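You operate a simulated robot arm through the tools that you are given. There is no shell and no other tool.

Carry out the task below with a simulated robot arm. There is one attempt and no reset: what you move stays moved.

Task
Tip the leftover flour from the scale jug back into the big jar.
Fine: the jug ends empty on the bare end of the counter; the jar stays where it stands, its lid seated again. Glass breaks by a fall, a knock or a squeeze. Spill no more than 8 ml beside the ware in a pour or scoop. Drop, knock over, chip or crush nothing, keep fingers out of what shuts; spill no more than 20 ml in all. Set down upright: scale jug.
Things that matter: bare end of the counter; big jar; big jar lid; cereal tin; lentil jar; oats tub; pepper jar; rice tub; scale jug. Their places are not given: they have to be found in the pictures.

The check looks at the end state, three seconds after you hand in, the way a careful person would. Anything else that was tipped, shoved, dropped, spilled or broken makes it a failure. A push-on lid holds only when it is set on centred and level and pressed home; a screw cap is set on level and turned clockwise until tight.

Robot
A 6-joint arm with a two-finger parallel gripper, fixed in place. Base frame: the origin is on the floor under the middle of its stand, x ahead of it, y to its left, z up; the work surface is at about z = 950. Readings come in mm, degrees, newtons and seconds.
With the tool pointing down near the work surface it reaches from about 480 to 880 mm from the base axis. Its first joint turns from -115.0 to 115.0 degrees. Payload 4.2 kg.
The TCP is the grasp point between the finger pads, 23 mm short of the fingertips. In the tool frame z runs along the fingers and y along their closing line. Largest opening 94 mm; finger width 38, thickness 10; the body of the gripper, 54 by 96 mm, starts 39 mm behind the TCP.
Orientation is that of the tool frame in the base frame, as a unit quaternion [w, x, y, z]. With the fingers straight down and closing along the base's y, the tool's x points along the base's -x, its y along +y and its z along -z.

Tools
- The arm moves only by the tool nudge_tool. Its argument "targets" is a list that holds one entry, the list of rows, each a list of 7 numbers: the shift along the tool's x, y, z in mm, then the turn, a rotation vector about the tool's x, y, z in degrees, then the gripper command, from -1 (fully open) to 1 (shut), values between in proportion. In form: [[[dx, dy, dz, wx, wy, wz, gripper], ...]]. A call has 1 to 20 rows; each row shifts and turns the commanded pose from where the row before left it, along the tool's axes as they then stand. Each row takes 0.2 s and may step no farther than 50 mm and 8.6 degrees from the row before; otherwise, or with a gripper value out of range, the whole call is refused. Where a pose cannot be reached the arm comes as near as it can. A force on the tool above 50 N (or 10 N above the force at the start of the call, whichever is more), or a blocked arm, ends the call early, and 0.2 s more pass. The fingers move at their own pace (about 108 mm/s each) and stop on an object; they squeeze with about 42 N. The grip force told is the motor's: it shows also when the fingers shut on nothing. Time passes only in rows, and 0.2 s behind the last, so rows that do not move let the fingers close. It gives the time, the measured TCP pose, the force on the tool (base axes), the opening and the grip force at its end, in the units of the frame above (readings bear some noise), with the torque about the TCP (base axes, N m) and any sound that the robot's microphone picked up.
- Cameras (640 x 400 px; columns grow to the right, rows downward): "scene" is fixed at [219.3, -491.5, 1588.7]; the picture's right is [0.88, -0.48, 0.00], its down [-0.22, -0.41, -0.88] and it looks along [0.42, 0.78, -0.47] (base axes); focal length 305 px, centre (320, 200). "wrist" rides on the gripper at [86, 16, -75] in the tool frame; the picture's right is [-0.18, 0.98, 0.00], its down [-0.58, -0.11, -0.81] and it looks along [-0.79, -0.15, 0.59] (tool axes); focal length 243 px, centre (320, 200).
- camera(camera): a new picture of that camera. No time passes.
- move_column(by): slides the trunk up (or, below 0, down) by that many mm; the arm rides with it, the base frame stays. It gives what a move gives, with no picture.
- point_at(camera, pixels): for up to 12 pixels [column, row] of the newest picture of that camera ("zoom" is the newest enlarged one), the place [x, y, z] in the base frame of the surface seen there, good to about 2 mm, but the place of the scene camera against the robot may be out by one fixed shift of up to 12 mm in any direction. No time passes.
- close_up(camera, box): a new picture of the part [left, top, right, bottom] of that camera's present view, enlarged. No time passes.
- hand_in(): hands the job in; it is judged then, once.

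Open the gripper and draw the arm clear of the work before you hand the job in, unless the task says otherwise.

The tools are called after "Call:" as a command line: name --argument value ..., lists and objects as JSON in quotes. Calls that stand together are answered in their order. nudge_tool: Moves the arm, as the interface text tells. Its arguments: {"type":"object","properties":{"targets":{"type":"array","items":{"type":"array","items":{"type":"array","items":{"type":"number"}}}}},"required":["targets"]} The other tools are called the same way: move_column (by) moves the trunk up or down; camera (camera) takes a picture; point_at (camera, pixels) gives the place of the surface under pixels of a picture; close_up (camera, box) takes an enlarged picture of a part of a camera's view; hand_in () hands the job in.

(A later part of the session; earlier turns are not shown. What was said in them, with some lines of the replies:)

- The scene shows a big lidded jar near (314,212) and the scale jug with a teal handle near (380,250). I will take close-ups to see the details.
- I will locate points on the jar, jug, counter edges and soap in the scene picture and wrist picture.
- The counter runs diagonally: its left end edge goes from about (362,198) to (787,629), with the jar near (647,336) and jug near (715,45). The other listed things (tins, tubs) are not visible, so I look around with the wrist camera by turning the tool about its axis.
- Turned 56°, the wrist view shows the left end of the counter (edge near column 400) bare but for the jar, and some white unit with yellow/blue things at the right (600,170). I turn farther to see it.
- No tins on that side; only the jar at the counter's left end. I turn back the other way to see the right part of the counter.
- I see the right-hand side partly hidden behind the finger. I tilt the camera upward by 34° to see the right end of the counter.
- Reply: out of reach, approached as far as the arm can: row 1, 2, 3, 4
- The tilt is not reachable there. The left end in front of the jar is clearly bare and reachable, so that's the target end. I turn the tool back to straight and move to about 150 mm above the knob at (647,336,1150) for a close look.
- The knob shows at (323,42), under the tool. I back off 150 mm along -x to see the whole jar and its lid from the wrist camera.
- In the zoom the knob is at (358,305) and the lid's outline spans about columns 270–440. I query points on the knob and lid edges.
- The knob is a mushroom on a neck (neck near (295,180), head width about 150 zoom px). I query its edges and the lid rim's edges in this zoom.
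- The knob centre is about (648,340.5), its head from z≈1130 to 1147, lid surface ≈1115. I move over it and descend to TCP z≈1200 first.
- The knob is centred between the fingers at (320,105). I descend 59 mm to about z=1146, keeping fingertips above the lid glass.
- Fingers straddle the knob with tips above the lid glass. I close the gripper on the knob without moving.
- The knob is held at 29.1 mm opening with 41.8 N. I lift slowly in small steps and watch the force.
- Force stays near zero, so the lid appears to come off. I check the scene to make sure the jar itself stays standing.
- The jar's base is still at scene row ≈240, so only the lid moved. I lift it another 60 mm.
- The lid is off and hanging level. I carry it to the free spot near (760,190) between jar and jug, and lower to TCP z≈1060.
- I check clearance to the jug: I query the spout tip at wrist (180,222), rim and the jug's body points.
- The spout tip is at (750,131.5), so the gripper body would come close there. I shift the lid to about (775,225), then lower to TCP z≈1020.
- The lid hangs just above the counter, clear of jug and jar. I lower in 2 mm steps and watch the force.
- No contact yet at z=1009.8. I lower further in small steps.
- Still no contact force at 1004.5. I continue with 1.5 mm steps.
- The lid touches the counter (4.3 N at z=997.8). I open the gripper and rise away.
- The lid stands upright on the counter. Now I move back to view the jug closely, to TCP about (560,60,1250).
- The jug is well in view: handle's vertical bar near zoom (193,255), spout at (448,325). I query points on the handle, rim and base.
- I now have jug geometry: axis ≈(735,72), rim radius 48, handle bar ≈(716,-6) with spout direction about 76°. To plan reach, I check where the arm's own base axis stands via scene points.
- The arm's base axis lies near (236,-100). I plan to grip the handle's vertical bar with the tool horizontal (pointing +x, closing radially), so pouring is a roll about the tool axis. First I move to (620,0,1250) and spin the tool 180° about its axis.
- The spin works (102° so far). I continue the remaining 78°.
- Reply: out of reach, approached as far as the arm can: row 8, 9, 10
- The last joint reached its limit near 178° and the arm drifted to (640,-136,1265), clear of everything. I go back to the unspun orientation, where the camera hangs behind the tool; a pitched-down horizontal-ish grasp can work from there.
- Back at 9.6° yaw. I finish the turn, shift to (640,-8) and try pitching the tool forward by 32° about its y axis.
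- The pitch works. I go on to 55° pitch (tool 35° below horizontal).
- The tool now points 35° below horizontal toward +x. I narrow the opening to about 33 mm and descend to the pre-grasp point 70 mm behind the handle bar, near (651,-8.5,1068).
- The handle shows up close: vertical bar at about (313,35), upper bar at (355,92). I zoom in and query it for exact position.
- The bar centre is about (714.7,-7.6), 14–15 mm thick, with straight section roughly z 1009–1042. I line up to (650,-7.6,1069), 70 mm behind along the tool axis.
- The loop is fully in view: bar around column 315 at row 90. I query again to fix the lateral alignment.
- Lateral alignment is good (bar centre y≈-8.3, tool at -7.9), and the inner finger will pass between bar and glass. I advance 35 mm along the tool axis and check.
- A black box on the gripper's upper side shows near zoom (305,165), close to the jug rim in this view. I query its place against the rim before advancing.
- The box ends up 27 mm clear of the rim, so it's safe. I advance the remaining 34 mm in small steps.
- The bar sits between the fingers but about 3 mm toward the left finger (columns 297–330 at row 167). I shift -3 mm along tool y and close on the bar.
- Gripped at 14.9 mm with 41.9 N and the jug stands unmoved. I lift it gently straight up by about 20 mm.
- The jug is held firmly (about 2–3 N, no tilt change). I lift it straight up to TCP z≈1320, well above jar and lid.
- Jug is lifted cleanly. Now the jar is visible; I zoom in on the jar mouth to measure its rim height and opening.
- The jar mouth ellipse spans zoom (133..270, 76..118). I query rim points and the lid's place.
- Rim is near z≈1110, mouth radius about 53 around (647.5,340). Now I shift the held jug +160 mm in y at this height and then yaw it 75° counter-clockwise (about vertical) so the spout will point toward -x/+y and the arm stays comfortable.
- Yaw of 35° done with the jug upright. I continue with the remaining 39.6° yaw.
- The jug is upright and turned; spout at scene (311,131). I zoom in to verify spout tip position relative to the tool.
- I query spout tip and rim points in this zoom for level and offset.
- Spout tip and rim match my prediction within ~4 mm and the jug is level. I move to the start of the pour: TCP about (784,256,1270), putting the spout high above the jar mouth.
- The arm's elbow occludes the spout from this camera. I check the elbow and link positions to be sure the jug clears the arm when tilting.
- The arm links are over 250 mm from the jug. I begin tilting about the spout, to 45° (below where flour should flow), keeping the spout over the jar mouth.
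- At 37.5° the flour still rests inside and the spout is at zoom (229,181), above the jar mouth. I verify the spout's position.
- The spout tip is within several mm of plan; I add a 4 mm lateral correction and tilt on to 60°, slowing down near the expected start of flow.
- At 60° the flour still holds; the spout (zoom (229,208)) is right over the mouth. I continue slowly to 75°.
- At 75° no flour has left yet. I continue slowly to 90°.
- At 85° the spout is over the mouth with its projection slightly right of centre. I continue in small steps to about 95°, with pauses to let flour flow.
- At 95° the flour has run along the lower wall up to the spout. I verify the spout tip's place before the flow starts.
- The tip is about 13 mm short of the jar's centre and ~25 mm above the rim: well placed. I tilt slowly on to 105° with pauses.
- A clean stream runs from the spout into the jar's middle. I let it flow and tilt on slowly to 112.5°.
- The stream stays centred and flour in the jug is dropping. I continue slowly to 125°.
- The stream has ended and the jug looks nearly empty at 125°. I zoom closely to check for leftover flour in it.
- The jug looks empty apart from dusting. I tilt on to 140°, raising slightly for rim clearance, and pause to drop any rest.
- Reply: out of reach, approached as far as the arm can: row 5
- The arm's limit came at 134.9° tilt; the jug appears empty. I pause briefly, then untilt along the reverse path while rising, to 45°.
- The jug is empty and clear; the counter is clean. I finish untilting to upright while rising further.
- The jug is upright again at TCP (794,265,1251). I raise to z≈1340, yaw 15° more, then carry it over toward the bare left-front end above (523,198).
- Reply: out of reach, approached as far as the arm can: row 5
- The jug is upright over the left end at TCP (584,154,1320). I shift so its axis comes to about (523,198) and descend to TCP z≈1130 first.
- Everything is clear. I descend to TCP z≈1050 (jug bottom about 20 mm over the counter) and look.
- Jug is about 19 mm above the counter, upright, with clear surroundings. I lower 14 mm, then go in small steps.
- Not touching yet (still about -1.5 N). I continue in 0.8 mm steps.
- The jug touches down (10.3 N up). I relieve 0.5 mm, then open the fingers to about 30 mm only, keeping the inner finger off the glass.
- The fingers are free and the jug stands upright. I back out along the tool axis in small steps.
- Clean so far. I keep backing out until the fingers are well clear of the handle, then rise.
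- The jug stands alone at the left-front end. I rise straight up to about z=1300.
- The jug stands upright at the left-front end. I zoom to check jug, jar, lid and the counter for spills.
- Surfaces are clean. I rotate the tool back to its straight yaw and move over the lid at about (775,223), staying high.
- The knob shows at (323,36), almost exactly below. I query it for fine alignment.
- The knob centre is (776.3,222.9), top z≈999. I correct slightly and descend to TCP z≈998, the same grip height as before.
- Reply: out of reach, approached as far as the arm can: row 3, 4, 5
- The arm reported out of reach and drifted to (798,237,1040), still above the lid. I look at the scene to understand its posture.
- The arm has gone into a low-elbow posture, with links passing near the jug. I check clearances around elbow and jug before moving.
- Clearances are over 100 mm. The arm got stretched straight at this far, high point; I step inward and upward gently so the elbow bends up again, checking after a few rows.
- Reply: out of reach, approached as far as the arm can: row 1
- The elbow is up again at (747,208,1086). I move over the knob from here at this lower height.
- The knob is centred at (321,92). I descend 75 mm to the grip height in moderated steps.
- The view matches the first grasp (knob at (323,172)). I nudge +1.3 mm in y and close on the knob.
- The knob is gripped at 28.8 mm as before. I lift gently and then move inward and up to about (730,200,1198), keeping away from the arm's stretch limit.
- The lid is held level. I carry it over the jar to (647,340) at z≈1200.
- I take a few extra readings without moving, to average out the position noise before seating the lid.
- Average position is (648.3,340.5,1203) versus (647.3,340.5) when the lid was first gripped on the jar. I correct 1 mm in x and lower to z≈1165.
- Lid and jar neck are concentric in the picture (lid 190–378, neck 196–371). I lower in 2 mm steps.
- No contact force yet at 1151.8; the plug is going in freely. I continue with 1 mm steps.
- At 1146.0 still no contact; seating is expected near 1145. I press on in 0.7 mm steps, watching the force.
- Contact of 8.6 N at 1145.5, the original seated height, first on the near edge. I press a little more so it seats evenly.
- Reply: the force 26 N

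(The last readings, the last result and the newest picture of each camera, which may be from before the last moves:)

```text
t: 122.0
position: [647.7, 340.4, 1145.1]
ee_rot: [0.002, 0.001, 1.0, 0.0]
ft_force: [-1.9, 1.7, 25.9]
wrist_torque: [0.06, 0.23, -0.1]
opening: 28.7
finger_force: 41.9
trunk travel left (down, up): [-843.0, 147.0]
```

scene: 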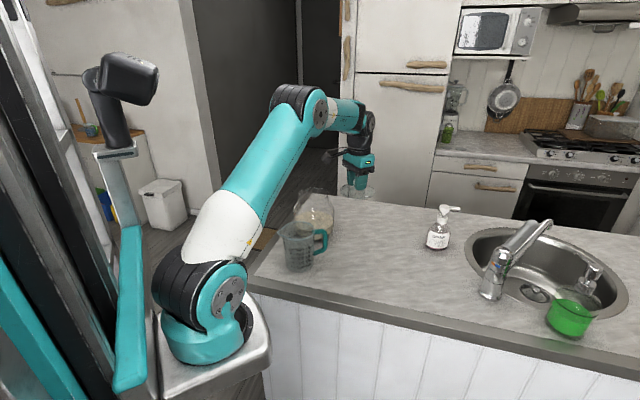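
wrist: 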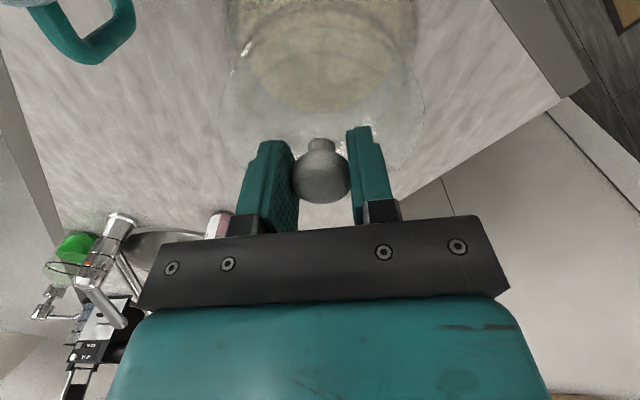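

25.9 N with the torque falling, so the lid is sitting evenly on the rim. I press a touch more to be sure it is home, then relieve.

Call:
nudge_tool --targets '[[[0, 0, 0.5, 0, 0, 0, 1], [0, 0, 0, 0, 0, 0, 1], [0, 0, 0, 0, 0, 0, 1]]]'

Call:
close_up --camera "scene" --box '[280, 150, 360, 220]'

Call:
camera --camera "wrist"

```text
t: 122.8
position: [647.7, 339.3, 1144.0]
ee_rot: [0.001, 0.0, 1.0, 0.0]
ft_force: [1.3, 3.0, 27.5]
wrist_torque: [0.07, -0.3, -0.04]
opening: 28.6
finger_force: 41.9
trunk travel left (down, up): [-843.0, 147.0]
```

```text
5.71 times, centred on (320, 185) of scene
```

zoom: 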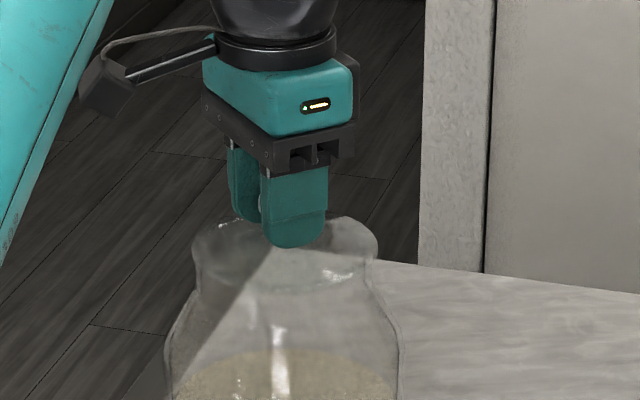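

```text
taken
```

wrist: 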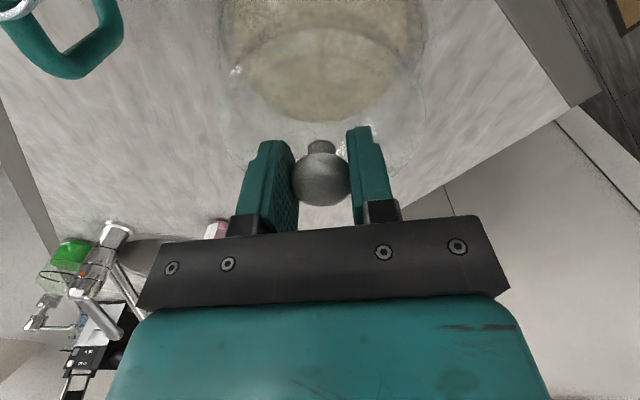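

The lid is home (27.5 N at 1144, fingers just starting to slip on the knob). I relieve 1 mm and open the gripper.

Call:
nudge_tool --targets '[[[0, 0, -1.0, 0, 0, 0, 1], [0, 0, 0, 0, 0, 0, 0.3], [0, 0, 0, 0, 0, 0, -0.3], [0, 0, 0, 0, 0, 0, -1], [0, 0, 0, 0, 0, 0, -1]]]'

Call:
camera --camera "wrist"

```text
t: 124.0
position: [646.9, 339.9, 1141.9]
ee_rot: [0.0, 0.001, 1.0, -0.001]
ft_force: [-0.2, -0.2, -0.7]
wrist_torque: [0.0, 0.0, -0.02]
opening: 94.2
finger_force: 0.0
trunk travel left (down, up): [-843.0, 147.0]
```

```text
taken
```

wrist: 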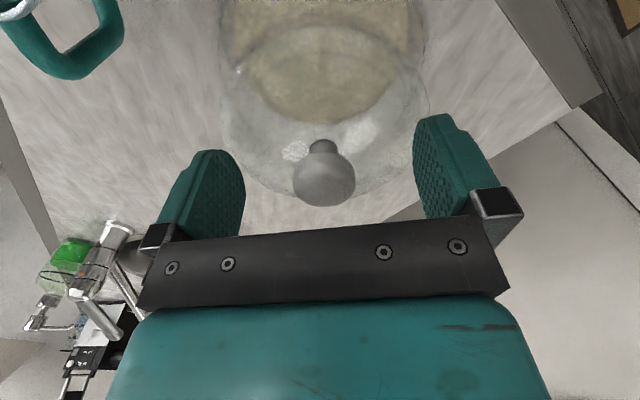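

The gripper is open around the knob. I rise straight up 120 mm and back off to look at the seated lid.

Call:
nudge_tool --targets '[[[0, 0, -5, 0, 0, 0, -1], [0, 0, -15, 0, 0, 0, -1], [0, 0, -25, 0, 0, 0, -1], [0, 0, -30, 0, 0, 0, -1], [0, 0, -30, 0, 0, 0, -1], [0, 0, -30, 0, 0, 0, -1], [0, 0, -30, 0, 0, 0, -1], [37, 0, 0, 0, 0, 0, -1], [37, 0, 0, 0, 0, 0, -1], [37, 0, 0, 0, 0, 0, -1], [37, 0, 0, 0, 0, 0, -1], [0, 0, 0, 0, 0, 0, -1]]]'

Call:
close_up --camera "wrist" --box '[230, 20, 420, 200]'

Call:
close_up --camera "scene" --box '[270, 160, 370, 250]'

```text
t: 126.6
position: [499.2, 339.3, 1310.9]
ee_rot: [0.0, 0.001, 1.0, 0.0]
ft_force: [0.3, 0.0, 0.9]
wrist_torque: [-0.02, -0.02, 0.01]
opening: 94.1
finger_force: 0.1
trunk travel left (down, up): [-843.0, 147.0]
```

```text
2.22 times, centred on (325, 110) of wrist
```

zoom: 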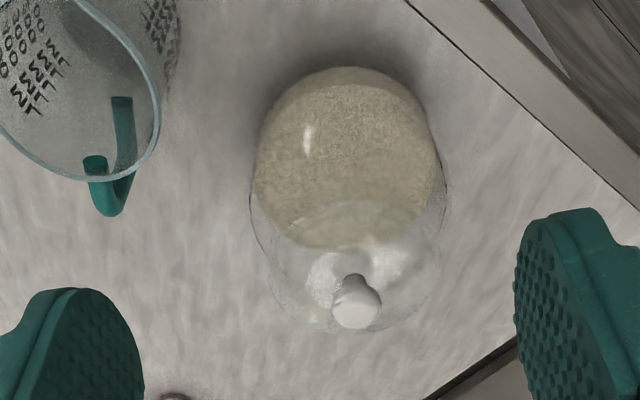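

```text
4.44 times, centred on (320, 205) of scene
```

zoom: 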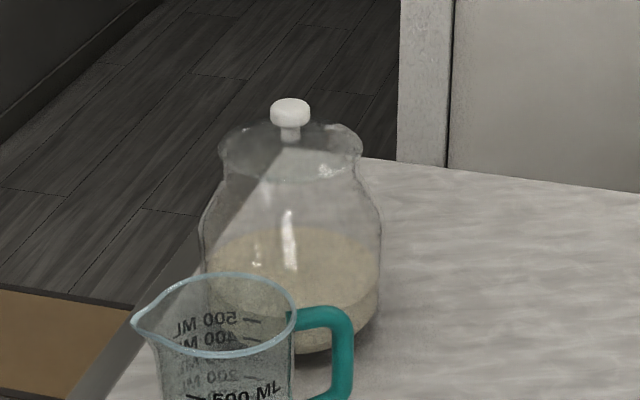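

The view matches the original seated look. I verify knob height and lid edges numerically against the first readings (knob top 1147, edges ≈1111).

Call:
close_up --camera "wrist" --box '[300, 120, 390, 180]'

Call:
point_at --camera "zoom" --pixels '[[230, 262], [372, 262], [300, 315], [300, 260], [295, 178], [40, 150], [38, 170], [545, 150], [548, 130], [300, 130], [45, 190], [540, 170]]'

```text
6.67 times, centred on (345, 150) of wrist
```

zoom: 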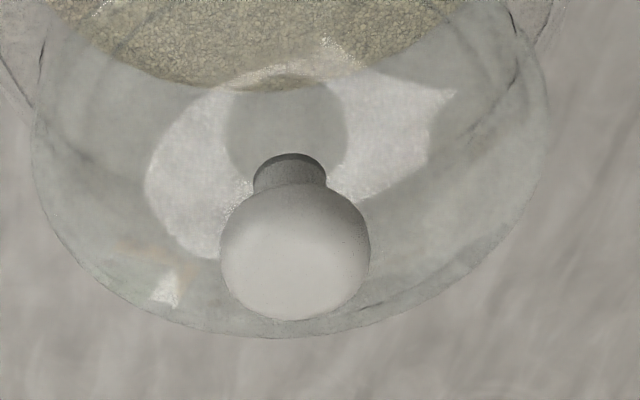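

```text
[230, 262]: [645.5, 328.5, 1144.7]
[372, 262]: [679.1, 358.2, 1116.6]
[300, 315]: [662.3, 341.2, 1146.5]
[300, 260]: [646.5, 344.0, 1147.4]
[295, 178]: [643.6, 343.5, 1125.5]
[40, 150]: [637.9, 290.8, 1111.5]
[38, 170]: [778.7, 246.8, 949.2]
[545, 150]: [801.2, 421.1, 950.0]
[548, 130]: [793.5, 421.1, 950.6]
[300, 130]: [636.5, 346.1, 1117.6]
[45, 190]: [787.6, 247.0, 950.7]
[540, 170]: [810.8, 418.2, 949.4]
```

Knob top (1147), lid surface (1117.6) and left edge (1111.5) equal the original values. I check the right and front edge too for level.

Call:
point_at --camera "zoom" --pixels '[[543, 120], [540, 100], [535, 130], [530, 150], [520, 190], [480, 250], [440, 285], [60, 220], [100, 265], [150, 300], [220, 325], [300, 328]]'

Call:
camera --camera "wrist"

```text
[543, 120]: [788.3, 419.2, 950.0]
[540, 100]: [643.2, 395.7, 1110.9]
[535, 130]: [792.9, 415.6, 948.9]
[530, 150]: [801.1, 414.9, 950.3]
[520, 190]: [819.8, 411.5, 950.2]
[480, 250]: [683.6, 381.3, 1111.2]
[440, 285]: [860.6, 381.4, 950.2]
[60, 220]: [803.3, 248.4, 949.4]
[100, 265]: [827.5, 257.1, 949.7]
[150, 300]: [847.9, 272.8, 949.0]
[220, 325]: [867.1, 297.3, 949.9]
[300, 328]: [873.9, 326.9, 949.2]
```

```text
taken
```

wrist: 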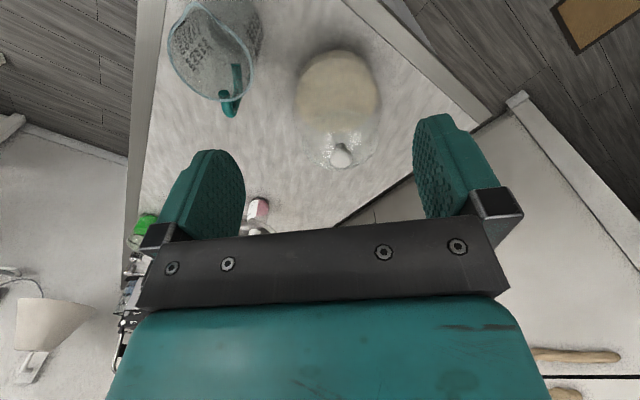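

The lid is level (edges 1111.5, 1110.9, 1111.2). I zoom on the jug to confirm it is empty and upright.

Call:
close_up --camera "wrist" --box '[140, 0, 290, 120]'

Call:
close_up --camera "scene" --box '[250, 200, 360, 300]'

```text
3.33 times, centred on (215, 60) of wrist
```

zoom: 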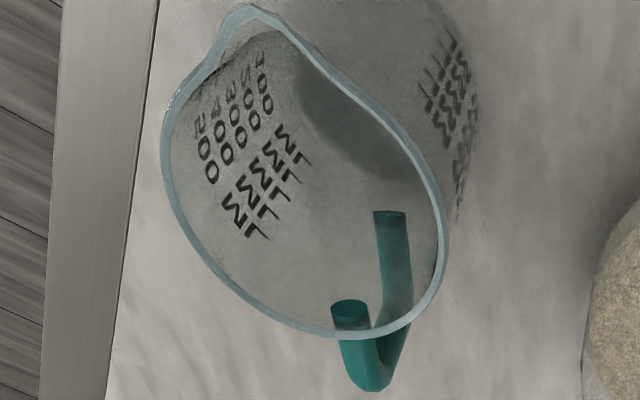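

```text
4.00 times, centred on (305, 250) of scene
```

zoom: 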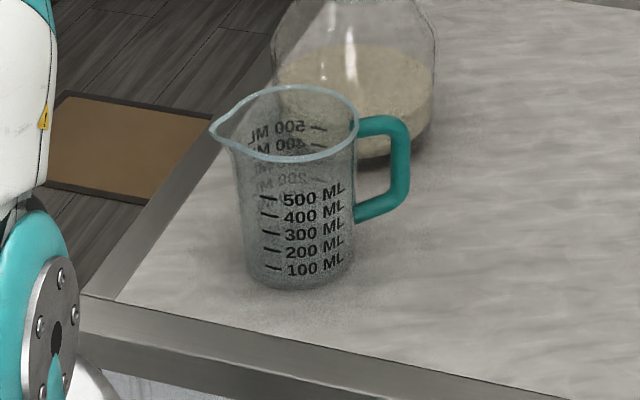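

Jug empty and upright at the bare left end, lid seated, counter clean. I draw the arm back to its starting place, high and clear, with the gripper open.

Call:
nudge_tool --targets '[[[0, 0, -30, 0, 0, 0, -1], [0, 0, -30, 0, 0, 0, -1], [0, 0, -30, 0, 0, 0, -1], [0, -35, -10, 0, 0, 0, -1], [0, -35, -10, 0, 0, 0, -1], [0, -35, -10, 0, 0, 0, -1], [0, -35, -10, 0, 0, 0, -1], [0, -35, -5, 0, 0, 0, -1], [0, -35, 0, 0, 0, 0, -1], [0, -30, 0, 0, 0, 0, -1], [0, 0, 0, 0, 0, 0, -1]]]'

Call:
camera --camera "scene"

Call:
close_up --camera "scene" --box '[250, 170, 460, 310]'

```text
t: 129.0
position: [496.1, 101.7, 1446.8]
ee_rot: [0.001, 0.001, 1.0, 0.0]
ft_force: [-0.5, -0.5, 0.3]
wrist_torque: [-0.02, 0.0, 0.02]
opening: 94.1
finger_force: 0.0
trunk travel left (down, up): [-843.0, 147.0]
```

```text
taken
```

scene: 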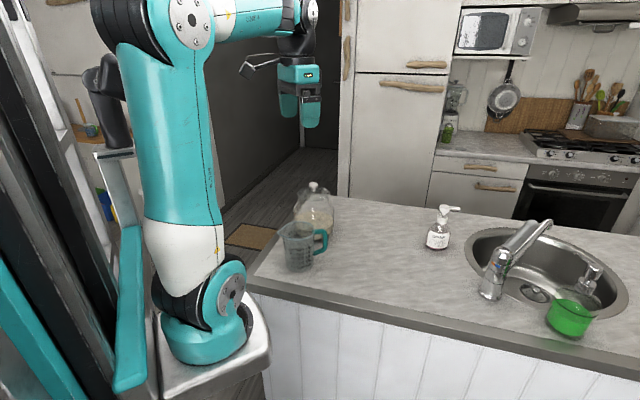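

```text
2.86 times, centred on (355, 240) of scene
```

zoom: 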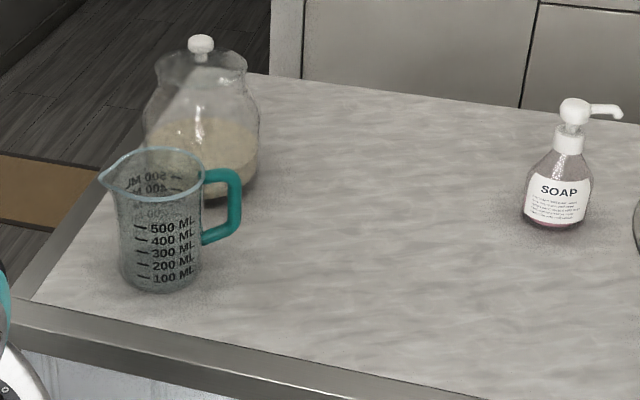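

The end state looks right. The jar is lidded in place at (313,212), and the empty jug stands upright on the left-front end at (299,247). No spills are visible, and the arm is clear with the gripper open, so I hand in.

Call:
hand_in

```text
The job is handed in.
```

The flour from the scale jug is back in the big jar, and I've handed the job in. I don't have the check's verdict yet.

- **Jug:** it stands upright and looks empty, apart from a faint dusting, at the left-front end of the counter. The pictures don't mark the "bare end", so I chose the only free end the arm could reach.
- **Jar and lid:** the jar stayed where it was. I pressed the lid down with about 27 N. Its knob height and rim level match the readings from before I took it off.
- **Spills and breakage:** I saw no flour on the counter in the final pictures, and nothing was knocked over or broken. The stream went straight into the jar.
- **Pour:** the arm hit its limit at about 135° of tilt, but the flour had already run out by about 125°.
- **Near miss:** on the way back to the lid, the arm drifted about 25 mm off course and swung low, passing over 100 mm above the jug. It touched nothing, and I backed it out before picking up the lid.
- **Not found:** I never saw the cereal tin, lentil jar, oats tub, pepper jar or rice tub in any picture, and nothing I did involved them.
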